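You operate a simulated robot arm through the tools that you are given. There is no shell and no other tool. Be economical: measure what you need, move in short steps, check, and stop when the job is done.

Carry out the task below with a simulated two-armed robot. There is one attempt and no reset: what you move stays moved.

TASK
Carry the cream tray with both arms and set it on the top of the blue bench.

Only the result counts: the job must be done as asked and must still hold three seconds after the hand-in. Knocking over, shifting, dropping, spilling or breaking anything else fails it.

THE ROBOT
Two 7-joint arms with two-finger parallel grippers on one trunk, on a base that drives. Base frame: it is fixed to the floor where the robot stands at the start and does not move with it; the origin is under the middle of the robot, x ahead of it, y to its left, z up. Units: mm, rad, N and s.
The left shoulder is at the start at [71, 156, 1005], the right one opposite. Places, roughly: cream tray (32x24x5 cm) [600, 0, 800]; top of the blue bench [1500, 3100, 800]. Payload 3.91 kg a hand.
The TCP of each hand is the grasp point between the finger pads, 30 mm short of the fingertips. In the tool frame z runs along the fingers and y along their closing line. The gripper opens to 110 mm. The fingers are 20 mm wide and 10 mm thick; the gripper's body (48 by 112 mm) begins 55 mm behind the TCP.
Orientation is told as [roll, pitch, yaw] about the base's x, y, z axes, in that order, counted from this pose: with the fingers straight down and closing along the base's y, the tool's x points along the base's -x, its y along +y and its z along -z.

THE INTERFACE
- The arms move only by the tool send_rows. It takes "left_commands", "right_commands" or both (then of equal length, played together; a hand with none holds still); each is a list of rows, each a list of 7 numbers: the shift along the base's x, y, z in units of 20 mm (1.0 is 20 mm), then the turn, a rotation vector about the base's x, y, z in units of 6 degrees (1.0 is 6 degrees), then the finger opening in mm, from 0 to 110. In form: [[x, y, z, ax, ay, az, fingers], ...]. A call has 1 to 20 rows; each row shifts and turns the commanded pose from where the row before left it. A call with a number of a shift or a turn outside -1 to 1 is refused whole. Each row takes 0.2 s and may step no farther than 50 mm and 0.15 rad from the row before; otherwise, or with a gripper value out of range, the whole call is refused. A pose out of reach is approached as far as the arm can. The call stops where the force on the tool passes 40 N (or 10 N more than at its start, if that is more) or the arm is blocked; 0.2 s more then pass. The fingers move at their own pace (about 108 mm/s each) and stop on an object; they squeeze with about 39 N. The grip force told is the motor's: it shows also when the fingers shut on nothing. Time passes only in rows, and 0.2 s behind the last, so rows that do not move let the fingers close. The reply holds the time, the measured pose of the TCP, the force on the tool along the base axes, the opening and the grip force, in the units named above and with some noise, with the torque about the TCP (base axes, N m) and any sound that the robot's microphone picked up.
- Cameras (640 x 400 px; columns grow to the right, rows downward): "scene" is now at [139.6, 5, 1235.1]; the picture's right is [0.04, -1.00, 0.00], its down [-0.56, -0.03, -0.83] and it looks along [0.83, 0.04, -0.56] (base axes); focal length 249 px, centre (320, 200). "left" rides on the left gripper at [72, -17, -103] in its tool frame; the picture's right is [0.23, 0.97, 0.00], its down [-0.76, 0.18, -0.62] and it looks along [-0.61, 0.14, 0.78] (tool axes); focal length 222 px, centre (320, 200). "right" rides on the right gripper at [72, 17, -103] in its tool frame; the picture's right is [-0.23, 0.97, 0.00], its down [-0.76, -0.18, -0.62] and it looks along [-0.61, -0.14, 0.78] (tool axes); focal length 222 px, centre (320, 200). There is no depth. A picture from a camera that has moved, and an enlarged one, comes with that camera's place and axes in the base frame and with its lens.
- capture(camera): a new picture of that camera. The clock stands still meanwhile.
- lift_body(by): slides the trunk up (or, below 0, down) by that many mm; the arms and the scene camera ride with it, the base frame stays. It gives what a move gives, with no picture.
- roll_base(legs): drives the robot by 1 to 6 legs, each [ahead, left, turn to the left] in mm, mm and rad, along the robot's own axes; the way and the turn of a leg run together, so that a leg with both is an arc; at most 1500 mm and 3.142 rad a leg. The arms and the cameras ride along, it lands a little off, and it stops where it bumps. It gives what a move gives.
- head_to(pan, tilt): turns the head with the scene camera to pan (to the left, within 1.501 rad either way) and tilt (down, from -0.506 to 1.204), counted from straight ahead of the robot. It gives what a move gives.
- zoom(camera, box): a new picture of the part [left, top, right, bottom] of that camera's present view, enlarged. The clock stands still meanwhile.
- finish_job(): hands the job in; it is judged then, once.

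Go step by step. Nothing tells you exact positions but the pictures and the camera data: compare them with the known pose of the tool, close in by small moves and look again before you grip or let go. The budget is 120 turns and 88 pictures, counting those below and the enlarged ones. Unless the task says otherwise, let go and move clear before handing in, and close with one line.

The tools are called after ">>>" by a JSON object that holds its "op" and its "data". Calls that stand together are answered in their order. send_rows: Moves the arms, as the interface text tells. Its arguments: {"type":"object","properties":{"left_commands":{"type":"array","items":{"type":"array","items":{"type":"number"}}},"right_commands":{"type":"array","items":{"type":"array","items":{"type":"number"}}}},"required":[]} The other tools are called the same way: lift_body (by) slides the trunk up or down; roll_base (legs) drives the base; head_to (pan, tilt) turns the head that bears the scene camera; capture (camera) takes a picture; zoom (camera, box) takes an enlarged picture of a part of a camera's view; finish_job () hands the job in.

At the start:

```text
time: 0.0
left_eef_pos: [547.0, 332.6, 1082.1]
left_tool_rot: [0.0, 0.0, -0.001]
left_ft_force: [0.2, -0.9, -0.1]
left_ft_torque: [0.0, 0.0, -0.03]
left_gripper_width: 110.1
left_grasp_force: 0.0
right_eef_pos: [705.1, -315.1, 982.2]
right_tool_rot: [0.0, -0.001, 0.0]
right_ft_force: [0.6, 0.3, -0.2]
right_ft_torque: [0.0, 0.01, -0.01]
right_gripper_width: 109.8
right_grasp_force: 0.1
trunk travel left (down, up): [-450.0, 490.0]
robot x, y, heading: [-2.4, -1.8, -0.003]
head pan, tilt: [0.045, 0.59]
```

scene: 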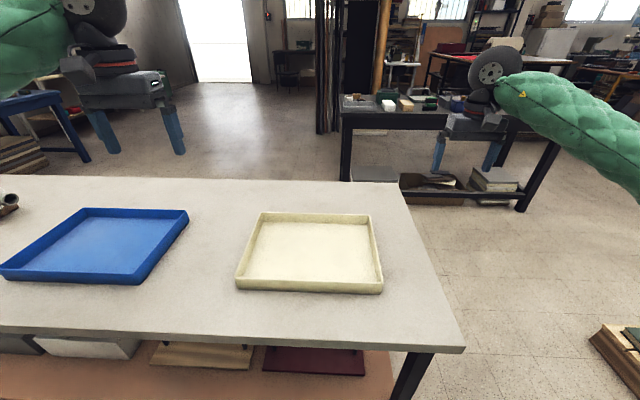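
right: 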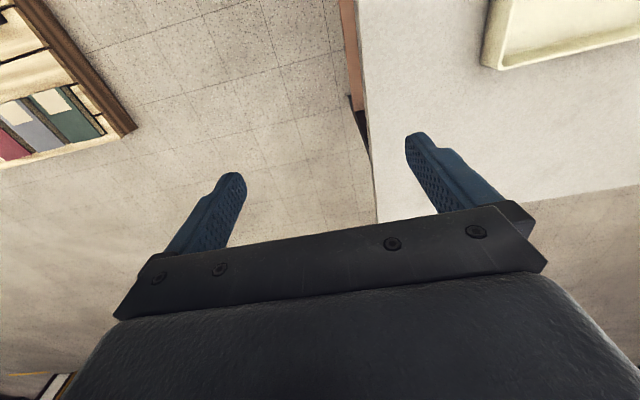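
left: 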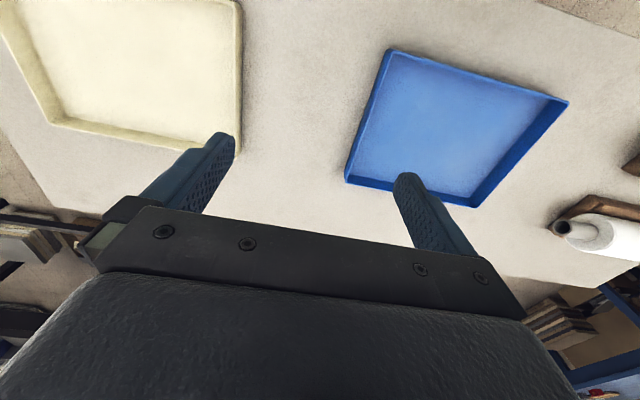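

The cream tray lies around x 470–700, y −115–200, with its long side along y, so I can grip its left and right walls. First I look toward the blue bench and the floor on the way.

>>> {"op": "head_to", "data": {"pan": 1.12, "tilt": 0.3}}

>>> {"op": "capture", "data": {"camera": "scene"}}

>>> {"op": "head_to", "data": {"pan": 1.5, "tilt": 0.7}}

>>> {"op": "capture", "data": {"camera": "scene"}}

```text
time: 1.3
left_eef_pos: [546.0, 332.8, 1082.5]
left_tool_rot: [-0.001, -0.001, -0.001]
left_ft_force: [0.4, -0.3, 0.0]
left_ft_torque: [0.03, -0.02, 0.02]
left_gripper_width: 110.0
left_grasp_force: 0.1
right_eef_pos: [704.2, -316.3, 982.8]
right_tool_rot: [0.0, 0.001, -0.001]
right_ft_force: [-0.3, -0.4, -0.6]
right_ft_torque: [-0.01, -0.03, -0.01]
right_gripper_width: 109.9
right_grasp_force: 0.0
trunk travel left (down, up): [-450.0, 490.0]
robot x, y, heading: [1.4, 0.1, 0.003]
head pan, tilt: [1.121, 0.3]
```

```text
84 pictures are left
camera scene: at [91.6, 85.1, 1261.6], right [0.9, -0.44, 0.0], down [-0.13, -0.27, -0.96], along [0.42, 0.86, -0.3], focal length 249 px, centre (320, 200)
```

scene: 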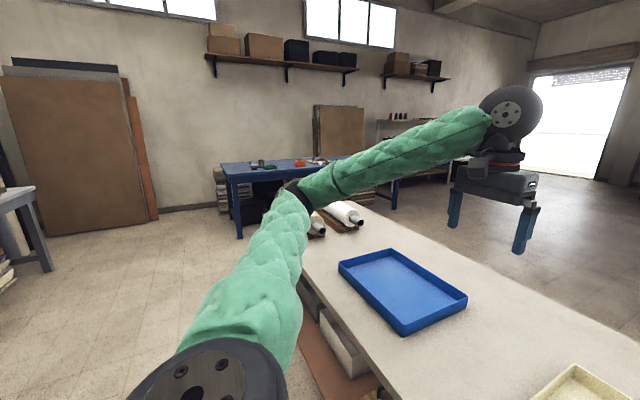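

```text
time: 2.2
left_eef_pos: [547.2, 334.1, 1081.3]
left_tool_rot: [0.0, 0.0, 0.001]
left_ft_force: [0.1, 0.0, 0.9]
left_ft_torque: [0.02, 0.02, 0.0]
left_gripper_width: 110.2
left_grasp_force: 0.1
right_eef_pos: [704.5, -315.4, 981.9]
right_tool_rot: [0.0, 0.001, 0.0]
right_ft_force: [-0.4, -1.1, 0.3]
right_ft_torque: [0.03, 0.01, -0.03]
right_gripper_width: 109.9
right_grasp_force: 0.1
trunk travel left (down, up): [-450.0, 490.0]
robot x, y, heading: [0.3, 0.2, -0.001]
head pan, tilt: [1.499, 0.7]
```

```text
83 pictures are left
camera scene: at [57.1, 85.8, 1225.6], right [1.0, -0.07, 0.0], down [-0.05, -0.64, -0.77], along [0.06, 0.76, -0.64], focal length 249 px, centre (320, 200)
```

scene: 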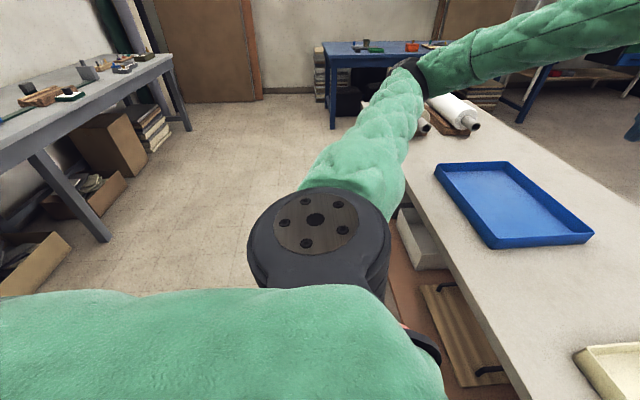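

The blue bench runs roughly x 300–2650 with its front edge at y≈2740, and there is open floor left of and behind the work table. Next I turn the head back and bring both hands above the tray's side walls.

>>> {"op": "head_to", "data": {"pan": 0.0, "tilt": 0.8}}

>>> {"op": "send_rows", "data": {"left_commands": [[0.215, -0.67, -0.66, 0, 0, 0, 80], [0.215, -0.67, -0.66, 0, 0, 0, 80], [0.215, -0.67, -0.66, 0, 0, 0, 80], [0.215, -0.67, -0.66, 0, 0, 0, 80], [0.215, -0.67, -0.66, 0, 0, 0, 80], [0.215, -0.67, -0.66, 0, 0, 0, 80], [0.215, -0.67, -0.66, 0, 0, 0, 80], [0.215, -0.67, -0.66, 0, 0, 0, 80], [0.215, -0.67, -0.66, 0, 0, 0, 80], [0.215, -0.67, -0.66, 0, 0, 0, 80]], "right_commands": [[-0.575, 1, -0.16, 0, 0, 0, 80], [-0.575, 1, -0.16, 0, 0, 0, 80], [-0.575, 1, -0.16, 0, 0, 0, 80], [-0.575, 1, -0.16, 0, 0, 0, 80], [-0.575, 1, -0.16, 0, 0, 0, 80], [-0.575, 1, -0.16, 0, 0, 0, 80], [-0.575, 1, -0.16, 0, 0, 0, 80], [-0.575, 1, -0.16, 0, 0, 0, 80], [-0.575, 1, -0.16, 0, 0, 0, 80], [-0.575, 1, -0.16, 0, 0, 0, 80]]}}

>>> {"op": "capture", "data": {"camera": "scene"}}

>>> {"op": "capture", "data": {"camera": "left"}}

>>> {"op": "capture", "data": {"camera": "right"}}

```text
time: 3.8
left_eef_pos: [547.3, 333.8, 1082.5]
left_tool_rot: [0.0, 0.0, 0.0]
left_ft_force: [0.6, 0.6, -0.2]
left_ft_torque: [0.03, -0.03, -0.05]
left_gripper_width: 109.8
left_grasp_force: 0.0
right_eef_pos: [705.3, -315.9, 982.3]
right_tool_rot: [0.001, 0.0, -0.001]
right_ft_force: [-0.1, -0.1, -0.4]
right_ft_torque: [-0.03, -0.01, 0.04]
right_gripper_width: 109.9
right_grasp_force: 0.0
trunk travel left (down, up): [-450.0, 490.0]
robot x, y, heading: [-0.9, -1.4, 0.0]
head pan, tilt: [0.0, 0.799]
```

```text
time: 6.0
left_eef_pos: [591.1, 199.5, 949.2]
left_tool_rot: [-0.003, 0.0, 0.001]
left_ft_force: [0.3, 0.4, -0.4]
left_ft_torque: [-0.02, 0.04, 0.01]
left_gripper_width: 79.9
left_grasp_force: 0.0
right_eef_pos: [589.4, -114.4, 949.8]
right_tool_rot: [-0.001, 0.001, 0.001]
right_ft_force: [-0.6, 0.0, 0.4]
right_ft_torque: [0.02, 0.03, 0.04]
right_gripper_width: 80.1
right_grasp_force: 0.0
trunk travel left (down, up): [-450.0, 490.0]
robot x, y, heading: [-0.8, -2.4, -0.003]
head pan, tilt: [0.0, 0.799]
```

```text
82 pictures are left
camera scene: at [132.1, 1.2, 1217.2], right [0.0, -1.0, 0.0], down [-0.72, 0.0, -0.7], along [0.7, 0.0, -0.72], focal length 249 px, centre (320, 200)
```

scene: 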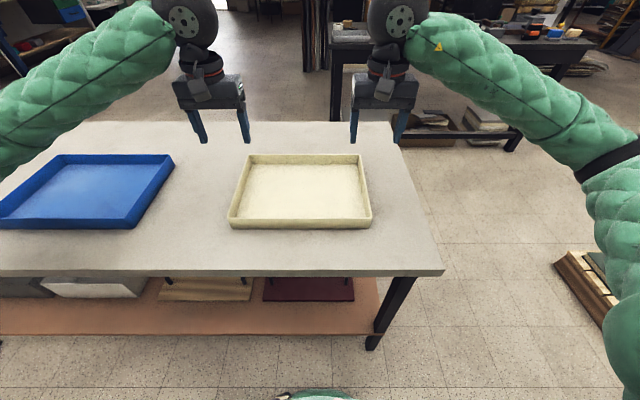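

```text
81 pictures are left
camera left: at [517.8, 183.5, 1053.3], right [-0.23, 0.97, 0.0], down [0.76, 0.18, 0.62], along [0.61, 0.14, -0.78], focal length 222 px, centre (320, 200)
```

left: 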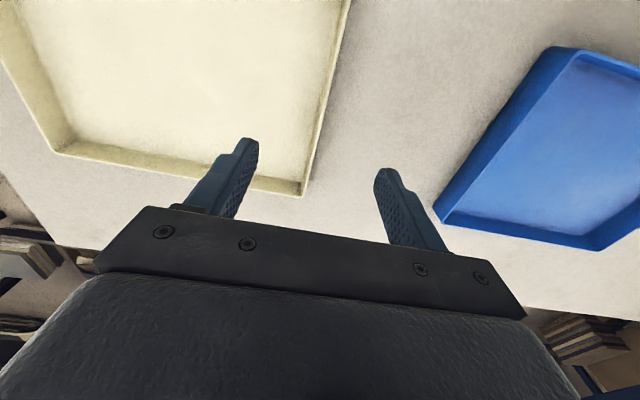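

```text
80 pictures are left
camera right: at [516.7, -97.7, 1054.1], right [0.23, 0.97, 0.0], down [0.76, -0.18, 0.62], along [0.61, -0.14, -0.78], focal length 222 px, centre (320, 200)
```

right: 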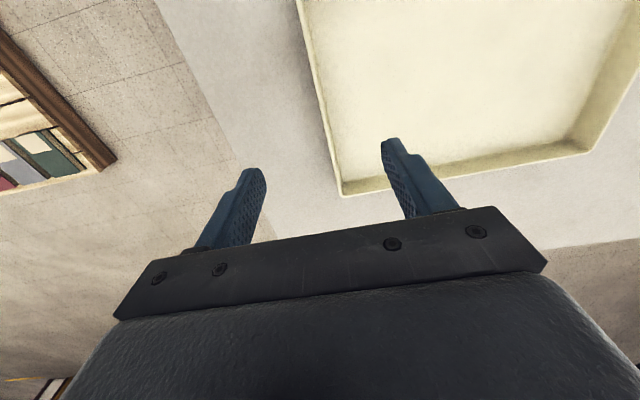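

Both wrist views put the tray walls at y≈200 and y≈−109, parallel to x, with the middle at x≈588. I correct sideways and come down partway to judge the rim height.

>>> {"op": "send_rows", "data": {"left_commands": [[0, -0.1, -0.9, 0, 0, 0, 80], [0, 0, -0.9, 0, 0, 0, 80], [0, 0, -0.9, 0, 0, 0, 80], [0, 0, -0.9, 0, 0, 0, 80], [0, 0, -0.9, 0, 0, 0, 80]], "right_commands": [[0, 0.35, -0.9, 0, 0, 0, 80], [0, 0, -0.9, 0, 0, 0, 80], [0, 0, -0.9, 0, 0, 0, 80], [0, 0, -0.9, 0, 0, 0, 80], [0, 0, -0.9, 0, 0, 0, 80]]}}

>>> {"op": "zoom", "data": {"camera": "scene", "box": [160, 80, 440, 255]}}

>>> {"op": "capture", "data": {"camera": "left"}}

>>> {"op": "capture", "data": {"camera": "right"}}

```text
time: 7.2
left_eef_pos: [589.5, 196.9, 857.8]
left_tool_rot: [0.001, 0.0, 0.0]
left_ft_force: [0.1, 0.2, -0.2]
left_ft_torque: [-0.01, 0.01, 0.03]
left_gripper_width: 79.6
left_grasp_force: 0.1
right_eef_pos: [590.3, -108.3, 859.0]
right_tool_rot: [0.0, 0.001, 0.0]
right_ft_force: [-0.1, 0.5, 0.4]
right_ft_torque: [-0.01, -0.02, -0.01]
right_gripper_width: 80.1
right_grasp_force: 0.2
trunk travel left (down, up): [-450.0, 490.0]
robot x, y, heading: [-0.6, 0.3, -0.003]
head pan, tilt: [0.0, 0.799]
```

```text
2.29 times, centred on (300, 168) of scene
camera zoom: at [132.0, 1.1, 1217.3], right [0.0, -1.0, 0.0], down [-0.72, 0.0, -0.7], along [0.7, 0.0, -0.72], focal length 569 px, centre (366, 274)
```

zoom: 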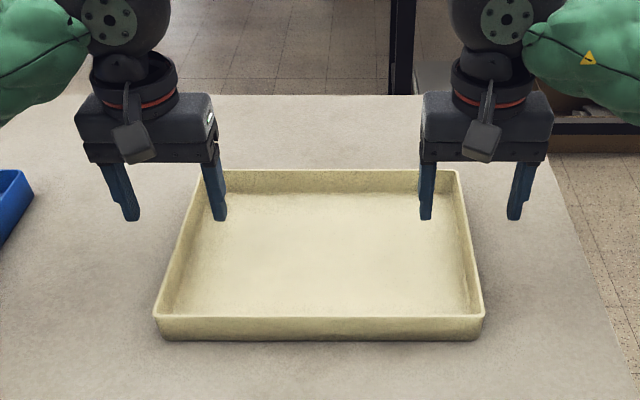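

```text
78 pictures are left
camera left: at [516.8, 180.7, 962.8], right [-0.23, 0.97, 0.0], down [0.76, 0.18, 0.62], along [0.61, 0.14, -0.78], focal length 222 px, centre (320, 200)
```

left: 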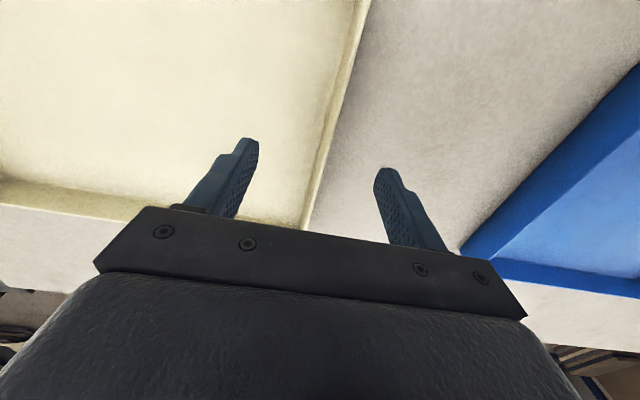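

```text
77 pictures are left
camera right: at [516.8, -90.3, 963.6], right [0.23, 0.97, 0.0], down [0.76, -0.18, 0.62], along [0.61, -0.14, -0.78], focal length 222 px, centre (320, 200)
```

right: 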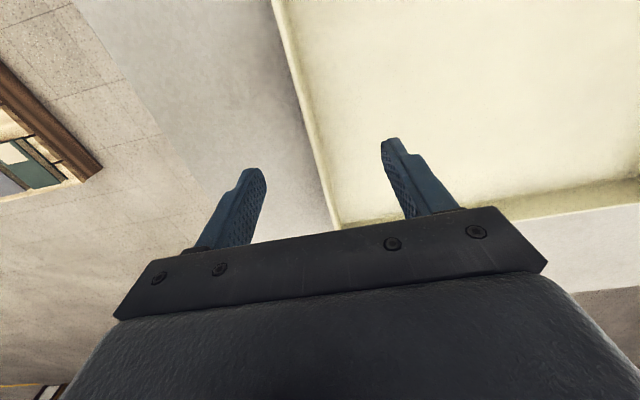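

The rim looks to be around z≈810–820 and the fingers straddle both walls. I go down further in small steps and look again.

>>> {"op": "send_rows", "data": {"left_commands": [[0, 0.1, -0.7, 0, 0, 0, 80], [0, 0, -0.7, 0, 0, 0, 80], [0, 0, -0.7, 0, 0, 0, 80]], "right_commands": [[0, 0.1, -0.7, 0, 0, 0, 80], [0, 0, -0.7, 0, 0, 0, 80], [0, 0, -0.7, 0, 0, 0, 80]]}}

>>> {"op": "zoom", "data": {"camera": "scene", "box": [190, 110, 430, 260]}}

>>> {"op": "capture", "data": {"camera": "left"}}

```text
time: 8.0
left_eef_pos: [589.8, 199.2, 817.6]
left_tool_rot: [0.0, 0.0, 0.001]
left_ft_force: [0.7, 0.3, -0.2]
left_ft_torque: [-0.02, 0.02, -0.05]
left_gripper_width: 79.8
left_grasp_force: 0.0
right_eef_pos: [590.9, -106.1, 817.7]
right_tool_rot: [0.001, 0.0, 0.0]
right_ft_force: [-0.5, -0.3, 0.2]
right_ft_torque: [0.0, 0.01, -0.02]
right_gripper_width: 80.1
right_grasp_force: 0.0
trunk travel left (down, up): [-450.0, 490.0]
robot x, y, heading: [-1.5, -4.3, 0.0]
head pan, tilt: [0.0, 0.799]
```

```text
2.67 times, centred on (310, 185) of scene
camera zoom: at [131.9, 1.1, 1217.3], right [0.0, -1.0, 0.0], down [-0.72, 0.0, -0.7], along [0.7, 0.0, -0.72], focal length 664 px, centre (347, 240)
```

zoom: 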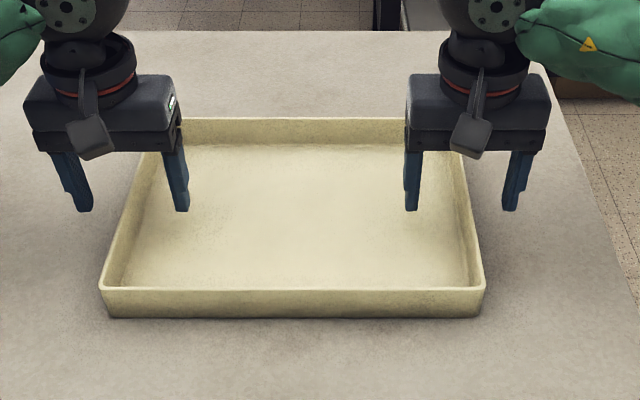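

```text
75 pictures are left
camera left: at [516.9, 183.1, 921.2], right [-0.23, 0.97, 0.0], down [0.76, 0.18, 0.62], along [0.61, 0.14, -0.78], focal length 222 px, centre (320, 200)
```

left: 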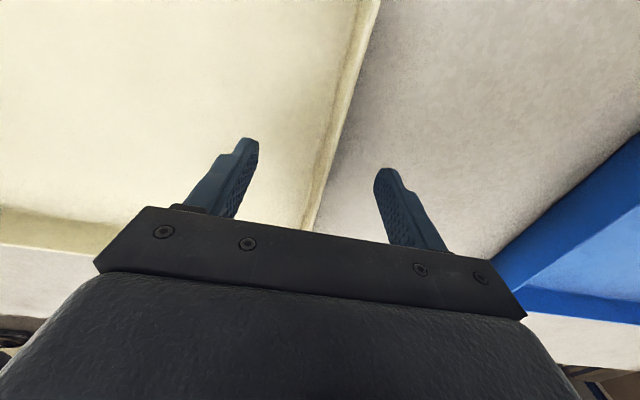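

The rim sits at z≈816, level with the TCPs now, and both walls are centred between the fingers. I lower 9 mm more, leaving the tips clear of the table, and close gently.

>>> {"op": "send_rows", "data": {"left_commands": [[0, 0, -0.45, 0, 0, 0, 80], [0, 0, 0, 0, 0, 0, 40], [0, 0, 0, 0, 0, 0, 20], [0, 0, 0, 0, 0, 0, 0], [0, 0, 0, 0, 0, 0, 0], [0, 0, 0, 0, 0, 0, 0]], "right_commands": [[0, 0, -0.45, 0, 0, 0, 80], [0, 0, 0, 0, 0, 0, 40], [0, 0, 0, 0, 0, 0, 20], [0, 0, 0, 0, 0, 0, 0], [0, 0, 0, 0, 0, 0, 0], [0, 0, 0, 0, 0, 0, 0]]}}

>>> {"op": "zoom", "data": {"camera": "scene", "box": [190, 110, 430, 260]}}

```text
time: 9.0
left_eef_pos: [589.8, 204.4, 808.3]
left_tool_rot: [0.008, 0.001, 0.007]
left_ft_force: [-0.6, 29.1, -1.2]
left_ft_torque: [0.12, 0.03, -0.32]
left_gripper_width: 3.5
left_grasp_force: 39.2
right_eef_pos: [589.8, -111.1, 809.3]
right_tool_rot: [-0.008, 0.001, -0.008]
right_ft_force: [0.2, -28.7, 2.9]
right_ft_torque: [-0.21, -0.2, 0.28]
right_gripper_width: 3.6
right_grasp_force: 38.9
trunk travel left (down, up): [-450.0, 490.0]
robot x, y, heading: [-0.5, -0.5, -0.001]
head pan, tilt: [0.0, 0.799]
stopped in row 4 (left hand): the force on the tool passed its limit at 51 N (the readings are from after the stop); the commanded pose is now the measured one
```

```text
2.67 times, centred on (310, 185) of scene
camera zoom: at [131.5, 1.1, 1217.3], right [0.0, -1.0, 0.0], down [-0.72, 0.0, -0.7], along [0.7, 0.0, -0.72], focal length 664 px, centre (347, 240)
```

zoom: 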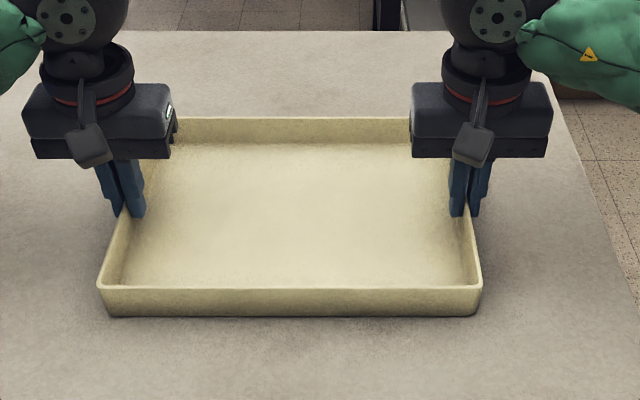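

Both walls are gripped (4 mm thick, 315 mm apart), with the hands pulling outward on each other by about 29 N. I hold for a moment to see whether that tension is settling.

>>> {"op": "send_rows", "data": {"left_commands": [[0, 0.05, 0, 0, 0, 0, 0], [0, 0, 0, 0, 0, 0, 0]], "right_commands": [[0, -0.05, 0, 0, 0, 0, 0], [0, 0, 0, 0, 0, 0, 0]]}}

```text
time: 9.6
left_eef_pos: [590.9, 204.6, 809.5]
left_tool_rot: [0.006, 0.001, 0.008]
left_ft_force: [-1.6, 26.7, 1.1]
left_ft_torque: [0.18, -0.09, -0.37]
left_gripper_width: 3.6
left_grasp_force: 38.9
right_eef_pos: [590.9, -111.5, 809.6]
right_tool_rot: [-0.007, 0.0, -0.005]
right_ft_force: [1.7, -26.4, 0.4]
right_ft_torque: [-0.22, -0.14, 0.08]
right_gripper_width: 3.5
right_grasp_force: 39.2
trunk travel left (down, up): [-450.0, 490.0]
robot x, y, heading: [0.3, 1.3, 0.002]
head pan, tilt: [0.0, 0.799]
```

The tray still pushes the hands outward, so their commanded places are a bit too far in. I ease each outward in small steps.

>>> {"op": "send_rows", "data": {"left_commands": [[0, 0.1, 0, 0, 0, 0, 0], [0, 0.1, 0, 0, 0, 0, 0], [0, 0, 0, 0, 0, 0, 0]], "right_commands": [[0, -0.1, 0, 0, 0, 0, 0], [0, -0.1, 0, 0, 0, 0, 0], [0, 0, 0, 0, 0, 0, 0]]}}

```text
time: 10.3
left_eef_pos: [588.9, 204.8, 809.7]
left_tool_rot: [-0.001, 0.0, 0.003]
left_ft_force: [-1.0, -3.6, 2.6]
left_ft_torque: [-0.01, 0.62, -0.19]
left_gripper_width: 3.5
left_grasp_force: 38.8
right_eef_pos: [589.8, -111.6, 808.6]
right_tool_rot: [0.001, 0.0, 0.001]
right_ft_force: [0.9, 3.0, 1.7]
right_ft_torque: [0.12, 0.05, -0.14]
right_gripper_width: 3.3
right_grasp_force: 39.0
trunk travel left (down, up): [-450.0, 490.0]
robot x, y, heading: [3.2, 1.9, 0.004]
head pan, tilt: [0.0, 0.799]
stopped in row 3 (left hand): the force on the tool passed its limit at 44 N (the readings are from after the stop); the commanded pose is now the measured one
```

The tension is gone (about 3 N). I lift with both arms together, a little first, then look.

>>> {"op": "send_rows", "data": {"left_commands": [[0, 0, 0.3, 0, 0, 0, 0], [0, 0, 0.5, 0, 0, 0, 0], [0, 0, 0.5, 0, 0, 0, 0], [0, 0, 0.5, 0, 0, 0, 0], [0, 0, 0.5, 0, 0, 0, 0]], "right_commands": [[0, 0, 0.3, 0, 0, 0, 0], [0, 0, 0.5, 0, 0, 0, 0], [0, 0, 0.5, 0, 0, 0, 0], [0, 0, 0.5, 0, 0, 0, 0], [0, 0, 0.5, 0, 0, 0, 0]]}}

>>> {"op": "capture", "data": {"camera": "scene"}}

```text
time: 11.5
left_eef_pos: [590.5, 204.3, 854.7]
left_tool_rot: [0.002, 0.001, 0.0]
left_ft_force: [-0.5, -10.5, -1.5]
left_ft_torque: [-0.12, -0.24, -0.11]
left_gripper_width: 3.5
left_grasp_force: 39.2
right_eef_pos: [589.1, -112.9, 855.2]
right_tool_rot: [0.0, 0.0, -0.001]
right_ft_force: [0.5, 10.0, -0.3]
right_ft_torque: [0.21, 0.2, -0.13]
right_gripper_width: 3.5
right_grasp_force: 39.0
trunk travel left (down, up): [-450.0, 490.0]
robot x, y, heading: [0.5, -3.1, -0.002]
head pan, tilt: [0.0, 0.799]
```

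```text
73 pictures are left
camera scene: at [131.7, 1.0, 1217.2], right [0.0, -1.0, 0.0], down [-0.72, 0.0, -0.7], along [0.7, 0.0, -0.72], focal length 249 px, centre (320, 200)
```

scene: 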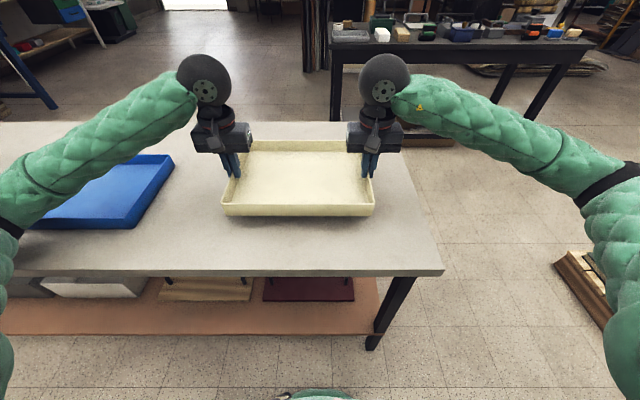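

The tray is up and level. I raise the trunk for clearance and look both ways to check the floor beside and behind me before backing off.

>>> {"op": "lift_body", "data": {"by": 150}}

>>> {"op": "head_to", "data": {"pan": -1.5, "tilt": 0.6}}

>>> {"op": "capture", "data": {"camera": "scene"}}

>>> {"op": "head_to", "data": {"pan": 1.5, "tilt": 0.5}}

>>> {"op": "capture", "data": {"camera": "scene"}}

```text
time: 13.3
left_eef_pos: [590.1, 204.2, 1003.5]
left_tool_rot: [0.001, 0.001, -0.001]
left_ft_force: [-1.6, -25.7, -1.3]
left_ft_torque: [-0.42, 0.03, -0.11]
left_gripper_width: 3.7
left_grasp_force: 38.6
right_eef_pos: [588.8, -112.1, 1004.9]
right_tool_rot: [0.001, 0.001, 0.0]
right_ft_force: [1.2, 25.7, -1.3]
right_ft_torque: [0.6, -0.03, -0.11]
right_gripper_width: 3.3
right_grasp_force: 39.0
trunk travel left (down, up): [-600.0, 340.0]
robot x, y, heading: [-3.6, 2.8, 0.007]
head pan, tilt: [0.0, 0.799]
```

```text
time: 14.9
left_eef_pos: [589.0, 203.3, 1003.9]
left_tool_rot: [-0.001, -0.002, 0.0]
left_ft_force: [-1.5, -34.3, -1.8]
left_ft_torque: [-0.55, 0.03, -0.16]
left_gripper_width: 3.7
left_grasp_force: 39.0
right_eef_pos: [588.8, -113.0, 1004.3]
right_tool_rot: [0.0, 0.0, -0.001]
right_ft_force: [1.8, 33.7, -0.6]
right_ft_torque: [0.74, -0.02, -0.14]
right_gripper_width: 3.7
right_grasp_force: 38.9
trunk travel left (down, up): [-600.0, 340.0]
robot x, y, heading: [-3.5, -1.2, -0.001]
head pan, tilt: [-1.499, 0.6]
```

```text
72 pictures are left
camera scene: at [57.6, -87.1, 1384.1], right [-1.0, -0.07, 0.0], down [-0.04, 0.56, -0.83], along [0.06, -0.82, -0.56], focal length 249 px, centre (320, 200)
```

scene: 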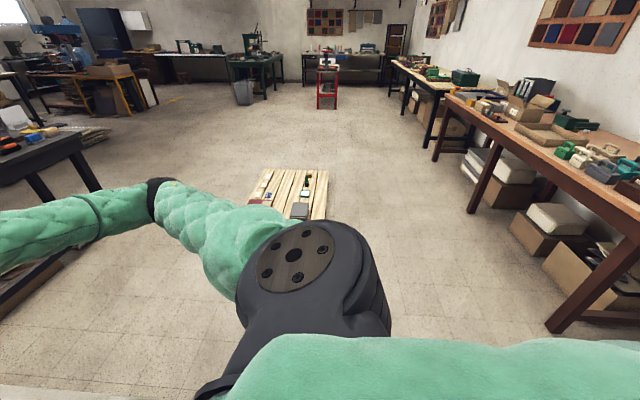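

```text
time: 17.5
left_eef_pos: [590.7, 204.0, 1005.1]
left_tool_rot: [-0.001, 0.0, 0.0]
left_ft_force: [-1.3, -42.0, -1.7]
left_ft_torque: [-0.72, -0.01, -0.14]
left_gripper_width: 3.3
left_grasp_force: 38.9
right_eef_pos: [589.5, -111.9, 1004.5]
right_tool_rot: [0.0, 0.001, 0.0]
right_ft_force: [0.6, 41.4, 0.0]
right_ft_torque: [0.86, 0.04, -0.14]
right_gripper_width: 3.5
right_grasp_force: 39.0
trunk travel left (down, up): [-600.0, 340.0]
robot x, y, heading: [-1.6, 2.2, 0.001]
head pan, tilt: [1.499, 0.499]
```

```text
71 pictures are left
camera scene: at [57.8, 91.8, 1393.2], right [1.0, -0.07, 0.0], down [-0.04, -0.48, -0.88], along [0.06, 0.88, -0.48], focal length 249 px, centre (320, 200)
```

scene: 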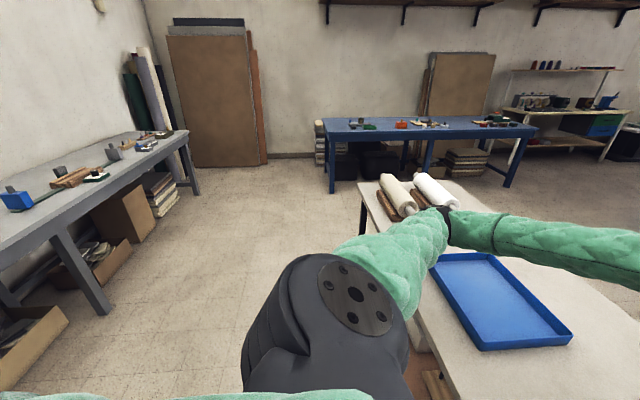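

The squeeze between the arms is creeping up, so I ease both hands inward 1 mm. I also zoom on the blue bench top to find a free spot.

>>> {"op": "send_rows", "data": {"left_commands": [[0, -0.05, 0, 0, 0, 0, 0], [0, 0, 0, 0, 0, 0, 0]], "right_commands": [[0, 0.05, 0, 0, 0, 0, 0], [0, 0, 0, 0, 0, 0, 0]]}}

>>> {"op": "zoom", "data": {"camera": "scene", "box": [300, 80, 560, 242]}}

```text
time: 18.1
left_eef_pos: [591.3, 204.3, 1005.1]
left_tool_rot: [0.002, 0.0, 0.001]
left_ft_force: [-1.0, -19.6, -1.7]
left_ft_torque: [-0.38, 0.02, -0.2]
left_gripper_width: 3.6
left_grasp_force: 38.8
right_eef_pos: [589.4, -111.2, 1004.6]
right_tool_rot: [-0.002, 0.001, -0.003]
right_ft_force: [0.8, 18.3, -1.2]
right_ft_torque: [0.49, -0.01, -0.09]
right_gripper_width: 3.4
right_grasp_force: 39.0
trunk travel left (down, up): [-600.0, 340.0]
robot x, y, heading: [-2.5, -0.7, -0.003]
head pan, tilt: [1.499, 0.499]
```

```text
2.46 times, centred on (430, 161) of scene
camera zoom: at [57.7, 91.8, 1393.2], right [1.0, -0.07, 0.0], down [-0.03, -0.48, -0.88], along [0.06, 0.88, -0.48], focal length 613 px, centre (49, 296)
```

zoom: 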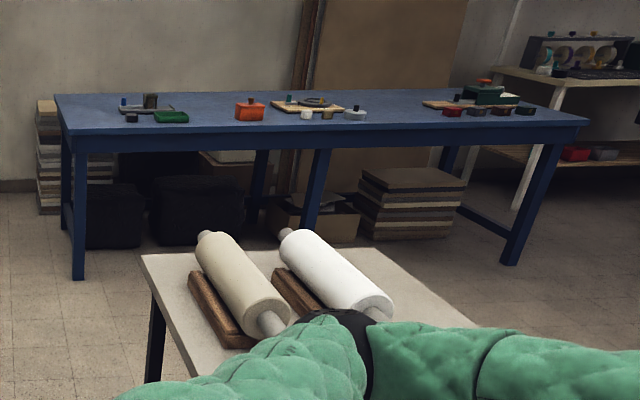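

The free part of the bench top is between the middle and right clusters, about x 1680–2130. I relieve the remaining squeeze, then back off and turn left.

>>> {"op": "send_rows", "data": {"left_commands": [[0, -0.06, 0, 0, 0, 0, 0], [0, 0, 0, 0, 0, 0, 0]], "right_commands": [[0, 0.06, 0, 0, 0, 0, 0], [0, 0, 0, 0, 0, 0, 0]]}}

>>> {"op": "roll_base", "data": {"legs": [[-375, 0, 0]]}}

```text
time: 18.7
left_eef_pos: [590.7, 204.4, 1004.9]
left_tool_rot: [0.003, 0.001, 0.003]
left_ft_force: [-1.1, 27.1, -2.1]
left_ft_torque: [0.46, -0.06, -0.28]
left_gripper_width: 3.8
left_grasp_force: 39.0
right_eef_pos: [590.2, -111.4, 1004.5]
right_tool_rot: [-0.003, 0.001, -0.004]
right_ft_force: [0.5, -28.2, -2.1]
right_ft_torque: [-0.31, 0.07, 0.02]
right_gripper_width: 3.6
right_grasp_force: 39.0
trunk travel left (down, up): [-600.0, 340.0]
robot x, y, heading: [2.7, -0.1, -0.002]
head pan, tilt: [1.499, 0.499]
```

```text
time: 19.5
left_eef_pos: [575.9, 203.7, 1005.2]
left_tool_rot: [0.005, -0.002, 0.005]
left_ft_force: [-1.6, -1.4, -0.3]
left_ft_torque: [-0.18, -0.39, -0.24]
left_gripper_width: 3.4
left_grasp_force: 39.0
right_eef_pos: [575.6, -111.5, 1005.7]
right_tool_rot: [-0.003, -0.001, -0.004]
right_ft_force: [-0.3, 0.8, -1.3]
right_ft_torque: [0.17, 0.38, 0.06]
right_gripper_width: 3.5
right_grasp_force: 38.6
trunk travel left (down, up): [-600.0, 340.0]
robot x, y, heading: [-15.5, -2.2, -0.0]
head pan, tilt: [1.499, 0.499]
stopped in leg 1: the force on the tool passed its limit at 42 N (the readings are from after the stop); the commanded pose is now the measured one
```

The drive stopped early on internal grip force, which is now back to near zero. I continue backing.

>>> {"op": "roll_base", "data": {"legs": [[-360, 0, 0]]}}

```text
time: 21.8
left_eef_pos: [213.7, 207.6, 1004.7]
left_tool_rot: [0.005, -0.001, 0.013]
left_ft_force: [-1.1, -1.1, -1.4]
left_ft_torque: [-0.13, -0.01, -0.22]
left_gripper_width: 3.6
left_grasp_force: 39.5
right_eef_pos: [216.7, -107.3, 1004.7]
right_tool_rot: [-0.006, 0.0, 0.007]
right_ft_force: [0.8, 0.5, -1.4]
right_ft_torque: [0.22, 0.03, 0.01]
right_gripper_width: 3.5
right_grasp_force: 38.9
trunk travel left (down, up): [-600.0, 340.0]
robot x, y, heading: [-369.4, -2.5, 0.01]
head pan, tilt: [1.499, 0.499]
```

Clean and the force is near zero. Now I turn left a quarter in two legs.

>>> {"op": "roll_base", "data": {"legs": [[0, 0, 0.78], [0, 0, 0.78]]}}

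>>> {"op": "head_to", "data": {"pan": -0.3, "tilt": 0.5}}

>>> {"op": "capture", "data": {"camera": "scene"}}

```text
time: 26.3
left_eef_pos: [-576.0, 590.6, 1004.8]
left_tool_rot: [0.004, 0.0, 1.571]
left_ft_force: [0.8, 0.1, -1.9]
left_ft_torque: [-0.05, -0.12, -0.29]
left_gripper_width: 3.5
left_grasp_force: 38.5
right_eef_pos: [-259.5, 587.6, 1004.4]
right_tool_rot: [-0.004, 0.002, 1.563]
right_ft_force: [-1.1, 0.7, -1.3]
right_ft_torque: [0.02, 0.21, 0.04]
right_gripper_width: 3.3
right_grasp_force: 39.3
trunk travel left (down, up): [-600.0, 340.0]
robot x, y, heading: [-374.3, -2.2, 1.57]
head pan, tilt: [1.499, 0.499]
```

```text
time: 28.1
left_eef_pos: [-574.5, 588.5, 1004.6]
left_tool_rot: [0.004, 0.003, 1.57]
left_ft_force: [1.0, -0.9, -2.0]
left_ft_torque: [-0.11, -0.16, -0.26]
left_gripper_width: 3.3
left_grasp_force: 38.8
right_eef_pos: [-260.0, 588.3, 1004.1]
right_tool_rot: [-0.002, 0.001, 1.561]
right_ft_force: [0.0, 1.4, -1.5]
right_ft_torque: [0.08, 0.22, 0.05]
right_gripper_width: 3.3
right_grasp_force: 39.4
trunk travel left (down, up): [-600.0, 340.0]
robot x, y, heading: [-370.6, -1.2, 1.566]
head pan, tilt: [-0.3, 0.499]
```

```text
69 pictures are left
camera scene: at [-346.2, 136.9, 1393.2], right [0.95, -0.3, 0.0], down [-0.14, -0.46, -0.88], along [0.26, 0.84, -0.48], focal length 249 px, centre (320, 200)
```

scene: 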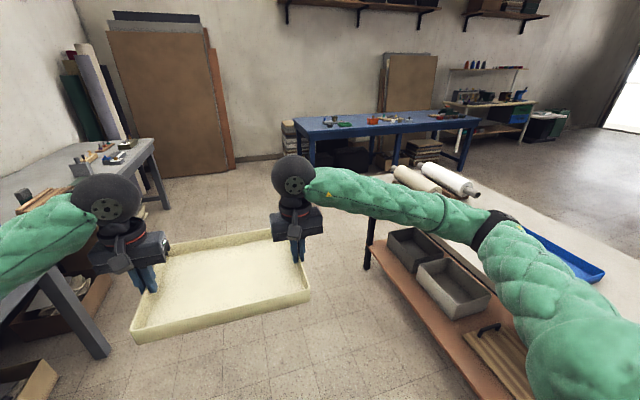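

The tray is held level and the way ahead is clear. I drive ahead along the corridor to just short of the bench.

>>> {"op": "roll_base", "data": {"legs": [[1000, 0, 0], [950, 0, 0]]}}

>>> {"op": "head_to", "data": {"pan": -1.2, "tilt": 0.5}}

>>> {"op": "capture", "data": {"camera": "scene"}}

```text
time: 38.0
left_eef_pos: [-588.9, 2573.1, 1004.7]
left_tool_rot: [0.003, 0.001, 1.583]
left_ft_force: [1.7, -0.1, -1.5]
left_ft_torque: [-0.02, -0.13, -0.24]
left_gripper_width: 3.4
left_grasp_force: 39.2
right_eef_pos: [-273.3, 2575.0, 1004.8]
right_tool_rot: [-0.005, 0.002, 1.575]
right_ft_force: [-0.5, 0.5, -0.6]
right_ft_torque: [-0.01, 0.24, 0.05]
right_gripper_width: 3.4
right_grasp_force: 38.4
trunk travel left (down, up): [-600.0, 340.0]
robot x, y, heading: [-379.2, 1985.4, 1.582]
head pan, tilt: [-0.3, 0.499]
```

```text
time: 39.2
left_eef_pos: [-588.2, 2573.4, 1004.1]
left_tool_rot: [0.002, 0.002, 1.582]
left_ft_force: [1.2, 0.2, -1.1]
left_ft_torque: [-0.23, -0.15, -0.23]
left_gripper_width: 3.6
left_grasp_force: 39.1
right_eef_pos: [-273.2, 2574.9, 1004.6]
right_tool_rot: [-0.003, 0.003, 1.576]
right_ft_force: [0.2, 0.5, -1.4]
right_ft_torque: [0.2, 0.21, 0.05]
right_gripper_width: 3.8
right_grasp_force: 39.3
trunk travel left (down, up): [-600.0, 340.0]
robot x, y, heading: [-381.1, 1985.9, 1.578]
head pan, tilt: [-1.201, 0.499]
```

```text
68 pictures are left
camera scene: at [-295.6, 2069.0, 1393.2], right [0.37, -0.93, 0.0], down [-0.44, -0.18, -0.88], along [0.82, 0.32, -0.48], focal length 249 px, centre (320, 200)
```

scene: 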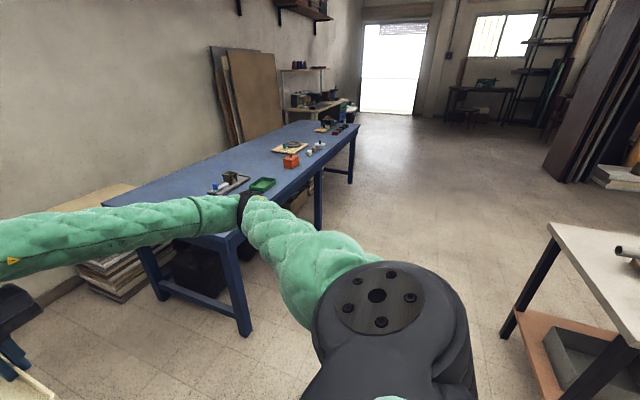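

The bench front edge is at y≈2740 (x 340–2550), and the floor alongside is open. I slide right along it toward the free gap.

>>> {"op": "roll_base", "data": {"legs": [[0, -1150, 0], [0, -1130, 0]]}}

>>> {"op": "head_to", "data": {"pan": 0.0, "tilt": 0.6}}

>>> {"op": "capture", "data": {"camera": "scene"}}

```text
time: 50.3
left_eef_pos: [1660.5, 2606.0, 1004.2]
left_tool_rot: [0.004, 0.001, 1.594]
left_ft_force: [0.4, 0.1, -1.1]
left_ft_torque: [-0.08, -0.11, -0.23]
left_gripper_width: 3.6
left_grasp_force: 39.0
right_eef_pos: [1977.6, 2609.7, 1005.3]
right_tool_rot: [-0.004, 0.001, 1.585]
right_ft_force: [-0.4, 0.7, -1.1]
right_ft_torque: [0.05, 0.23, 0.02]
right_gripper_width: 3.5
right_grasp_force: 38.6
trunk travel left (down, up): [-600.0, 340.0]
robot x, y, heading: [1874.1, 2018.6, 1.588]
head pan, tilt: [-1.201, 0.499]
```

```text
time: 51.7
left_eef_pos: [1660.8, 2605.3, 1003.8]
left_tool_rot: [0.002, 0.003, 1.595]
left_ft_force: [0.8, -0.6, -1.7]
left_ft_torque: [-0.2, -0.16, -0.24]
left_gripper_width: 3.6
left_grasp_force: 39.2
right_eef_pos: [1976.6, 2612.1, 1005.7]
right_tool_rot: [-0.003, 0.001, 1.585]
right_ft_force: [-1.5, 0.2, -1.6]
right_ft_torque: [0.15, 0.18, 0.1]
right_gripper_width: 3.6
right_grasp_force: 39.5
trunk travel left (down, up): [-600.0, 340.0]
robot x, y, heading: [1878.3, 2019.3, 1.588]
head pan, tilt: [0.0, 0.6]
```

```text
67 pictures are left
camera scene: at [1872.6, 2159.1, 1384.1], right [1.0, 0.02, 0.0], down [0.01, -0.57, -0.82], along [-0.01, 0.82, -0.57], focal length 249 px, centre (320, 200)
```

scene: 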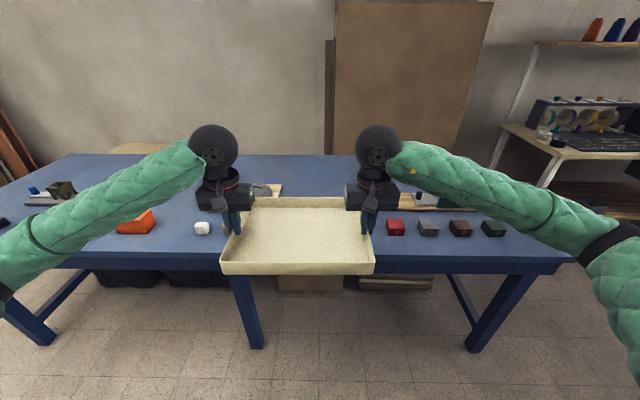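

The arms hide part of the gap, so I check with the wrist cameras, which look down past the tray.

>>> {"op": "capture", "data": {"camera": "left"}}

>>> {"op": "capture", "data": {"camera": "right"}}

>>> {"op": "zoom", "data": {"camera": "scene", "box": [180, 150, 500, 350]}}

```text
66 pictures are left
camera left: at [1679.4, 2534.7, 1108.1], right [-0.97, -0.25, 0.0], down [-0.19, 0.76, 0.62], along [-0.16, 0.6, -0.78], focal length 222 px, centre (320, 200)
```

left: 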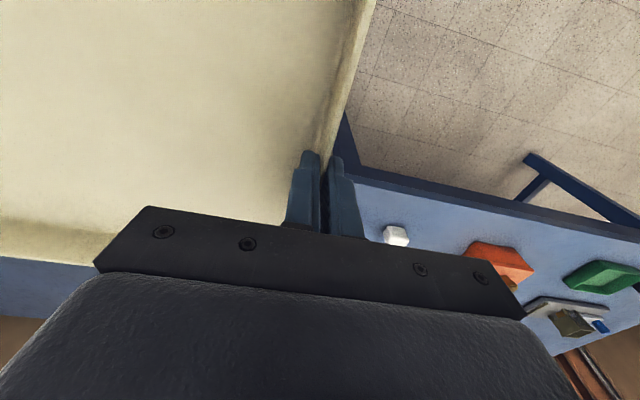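

```text
65 pictures are left
camera right: at [1959.5, 2538.9, 1108.4], right [-0.98, 0.21, 0.0], down [0.16, 0.76, 0.62], along [0.14, 0.61, -0.78], focal length 222 px, centre (320, 200)
```

right: 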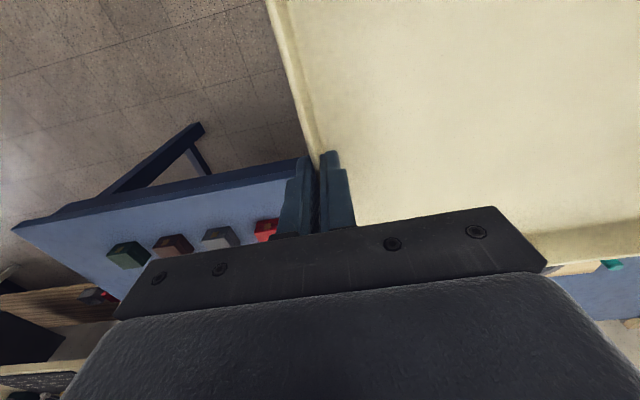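

```text
2.00 times, centred on (340, 250) of scene
camera zoom: at [1872.6, 2159.1, 1384.1], right [1.0, 0.02, 0.0], down [0.01, -0.57, -0.82], along [-0.01, 0.82, -0.57], focal length 498 px, centre (280, 100)
```

zoom: 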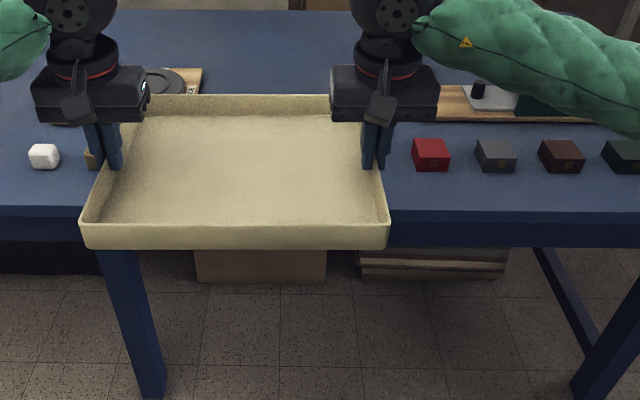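

The tray hides part of the gap. I back off 500 mm so the bench top shows above the tray, between the hands.

>>> {"op": "roll_base", "data": {"legs": [[-500, 0, 0]]}}

>>> {"op": "zoom", "data": {"camera": "scene", "box": [160, 100, 480, 300]}}

```text
time: 54.7
left_eef_pos: [1669.9, 2106.2, 1004.7]
left_tool_rot: [0.002, -0.001, 1.589]
left_ft_force: [1.8, -0.9, -1.4]
left_ft_torque: [-0.07, -0.12, -0.27]
left_gripper_width: 3.5
left_grasp_force: 39.2
right_eef_pos: [1986.1, 2111.1, 1005.0]
right_tool_rot: [-0.004, 0.001, 1.58]
right_ft_force: [-1.3, -0.7, -1.4]
right_ft_torque: [0.04, 0.22, 0.09]
right_gripper_width: 3.4
right_grasp_force: 39.4
trunk travel left (down, up): [-600.0, 340.0]
robot x, y, heading: [1880.5, 1520.1, 1.579]
head pan, tilt: [0.0, 0.6]
```

```text
2.00 times, centred on (320, 200) of scene
camera zoom: at [1880.8, 1659.0, 1384.2], right [1.0, 0.01, 0.0], down [0.01, -0.56, -0.83], along [-0.01, 0.83, -0.56], focal length 498 px, centre (320, 200)
```

zoom: 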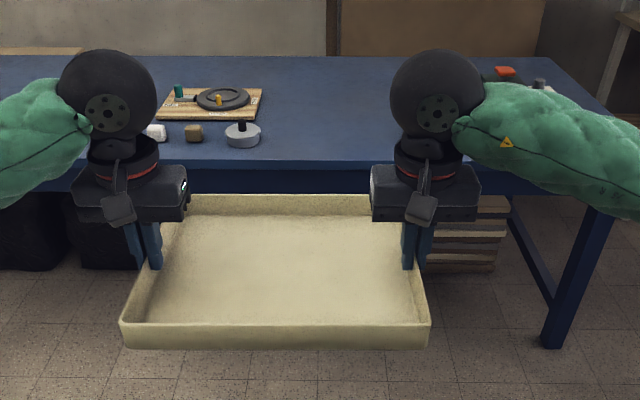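

The free gap between the grey puck (right edge x≈1707) and the red block (left edge x≈2108) centres on x≈1907, with the top at z≈768 and the front edge at y≈2735. I shift right 86 mm and drive ahead most of the way.

>>> {"op": "roll_base", "data": {"legs": [[0, -86, 0], [650, 0, 0]]}}

>>> {"op": "capture", "data": {"camera": "left"}}

>>> {"op": "capture", "data": {"camera": "right"}}

>>> {"op": "capture", "data": {"camera": "scene"}}

```text
time: 59.0
left_eef_pos: [1756.1, 2760.1, 1003.4]
left_tool_rot: [0.005, 0.002, 1.578]
left_ft_force: [0.9, -0.5, -1.7]
left_ft_torque: [-0.02, -0.14, -0.24]
left_gripper_width: 3.5
left_grasp_force: 39.4
right_eef_pos: [2073.2, 2760.5, 1004.5]
right_tool_rot: [-0.003, 0.001, 1.568]
right_ft_force: [-0.6, 1.2, -1.4]
right_ft_torque: [0.0, 0.23, 0.12]
right_gripper_width: 3.7
right_grasp_force: 38.3
trunk travel left (down, up): [-600.0, 340.0]
robot x, y, heading: [1962.6, 2166.5, 1.576]
head pan, tilt: [0.0, 0.6]
```

```text
62 pictures are left
camera left: at [1774.5, 2687.8, 1107.7], right [-0.97, -0.23, 0.0], down [-0.18, 0.76, 0.62], along [-0.15, 0.6, -0.78], focal length 222 px, centre (320, 200)
```

left: 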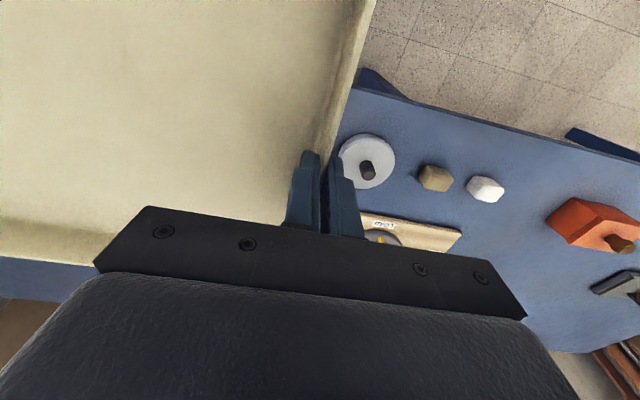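

```text
61 pictures are left
camera right: at [2054.7, 2688.0, 1108.1], right [-0.97, 0.23, 0.0], down [0.18, 0.76, 0.62], along [0.15, 0.61, -0.78], focal length 222 px, centre (320, 200)
```

right: 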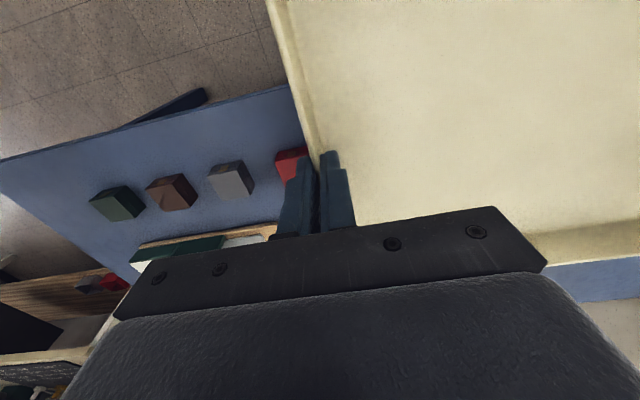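

```text
60 pictures are left
camera scene: at [1962.2, 2309.7, 1384.0], right [1.0, 0.0, 0.0], down [0.0, -0.57, -0.82], along [0.0, 0.82, -0.57], focal length 249 px, centre (320, 200)
```

scene: 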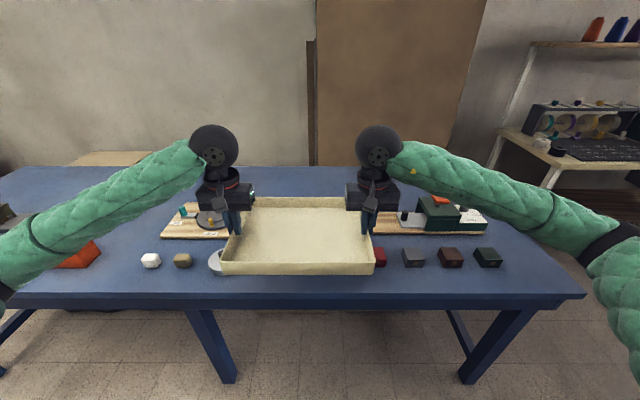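

Measured again: puck edge x≈1703, red block edge x≈2105, tray walls now at 1756 and 2073. I shift 8 mm left, drive 147 mm ahead, then lower the trunk until the tray is about 25 mm above the top.

>>> {"op": "roll_base", "data": {"legs": [[147, 8, 0]]}}

>>> {"op": "lift_body", "data": {"by": -130}}

>>> {"op": "capture", "data": {"camera": "left"}}

>>> {"op": "capture", "data": {"camera": "right"}}

>>> {"op": "capture", "data": {"camera": "scene"}}

```text
time: 60.3
left_eef_pos: [1749.2, 2905.7, 1003.5]
left_tool_rot: [0.003, 0.003, 1.578]
left_ft_force: [0.0, -0.1, -2.2]
left_ft_torque: [-0.25, -0.15, -0.27]
left_gripper_width: 3.4
left_grasp_force: 39.0
right_eef_pos: [2064.9, 2906.6, 1003.9]
right_tool_rot: [-0.003, 0.004, 1.57]
right_ft_force: [0.0, 1.2, -1.9]
right_ft_torque: [0.14, 0.18, 0.1]
right_gripper_width: 3.3
right_grasp_force: 39.1
trunk travel left (down, up): [-600.0, 340.0]
robot x, y, heading: [1952.0, 2312.1, 1.574]
head pan, tilt: [0.0, 0.6]
```

```text
time: 61.9
left_eef_pos: [1748.4, 2903.5, 875.3]
left_tool_rot: [0.003, 0.003, 1.575]
left_ft_force: [1.1, -1.4, -1.4]
left_ft_torque: [-0.15, -0.15, -0.23]
left_gripper_width: 3.2
left_grasp_force: 38.7
right_eef_pos: [2064.6, 2904.6, 874.7]
right_tool_rot: [-0.003, -0.001, 1.57]
right_ft_force: [-1.5, 1.4, -0.1]
right_ft_torque: [0.14, 0.2, 0.07]
right_gripper_width: 3.2
right_grasp_force: 39.1
trunk travel left (down, up): [-470.0, 470.0]
robot x, y, heading: [1950.2, 2312.6, 1.571]
head pan, tilt: [0.0, 0.6]
```

```text
59 pictures are left
camera left: at [1766.0, 2832.5, 978.3], right [-0.97, -0.23, 0.0], down [-0.18, 0.76, 0.62], along [-0.15, 0.6, -0.78], focal length 222 px, centre (320, 200)
```

left: 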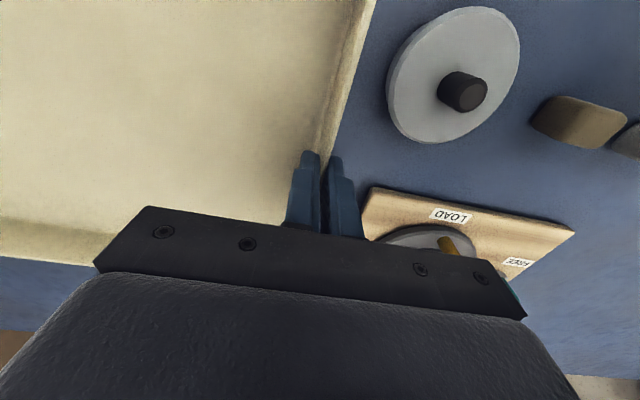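

```text
58 pictures are left
camera right: at [2046.2, 2832.8, 978.7], right [-0.97, 0.23, 0.0], down [0.18, 0.76, 0.62], along [0.15, 0.61, -0.78], focal length 222 px, centre (320, 200)
```

right: 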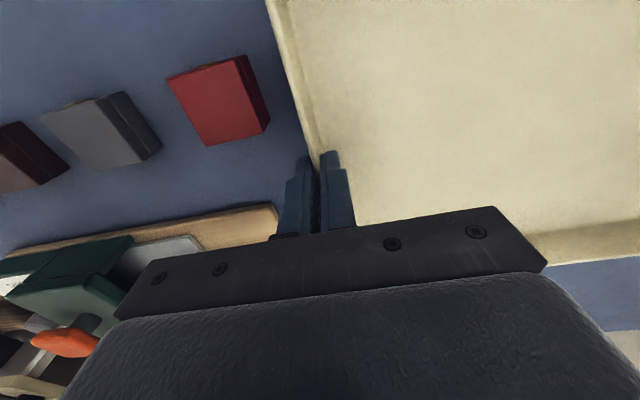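

```text
57 pictures are left
camera scene: at [1953.8, 2454.1, 1254.3], right [1.0, 0.0, 0.0], down [0.0, -0.57, -0.82], along [0.0, 0.82, -0.57], focal length 249 px, centre (320, 200)
```

scene: 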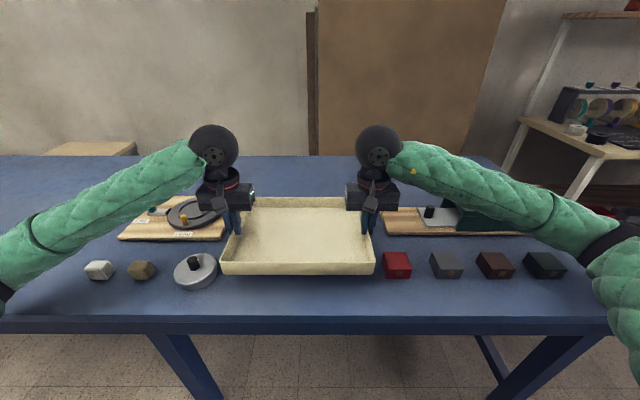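

Both sides are clear: puck and board left of x≈1703, red block and board right of x≈2105. I lower the trunk 40 mm more, leaving about 25 mm.

>>> {"op": "lift_body", "data": {"by": -40}}

>>> {"op": "capture", "data": {"camera": "scene"}}

```text
time: 62.7
left_eef_pos: [1749.3, 2903.2, 835.2]
left_tool_rot: [0.005, 0.0, 1.576]
left_ft_force: [2.9, -0.9, -1.6]
left_ft_torque: [-0.03, -0.16, -0.24]
left_gripper_width: 3.3
left_grasp_force: 39.1
right_eef_pos: [2065.5, 2904.2, 835.3]
right_tool_rot: [-0.003, 0.0, 1.569]
right_ft_force: [-3.5, 1.2, -0.8]
right_ft_torque: [0.03, 0.2, 0.13]
right_gripper_width: 3.2
right_grasp_force: 38.6
trunk travel left (down, up): [-430.0, 510.0]
robot x, y, heading: [1954.1, 2313.6, 1.577]
head pan, tilt: [0.0, 0.6]
```

```text
56 pictures are left
camera scene: at [1954.9, 2453.5, 1214.5], right [1.0, 0.0, 0.0], down [0.0, -0.56, -0.83], along [0.0, 0.83, -0.56], focal length 249 px, centre (320, 200)
```

scene: 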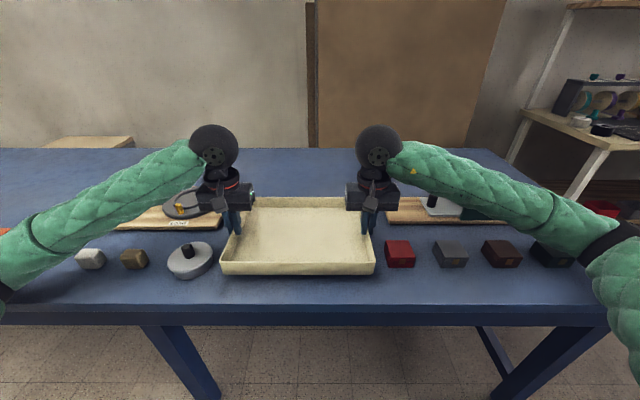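

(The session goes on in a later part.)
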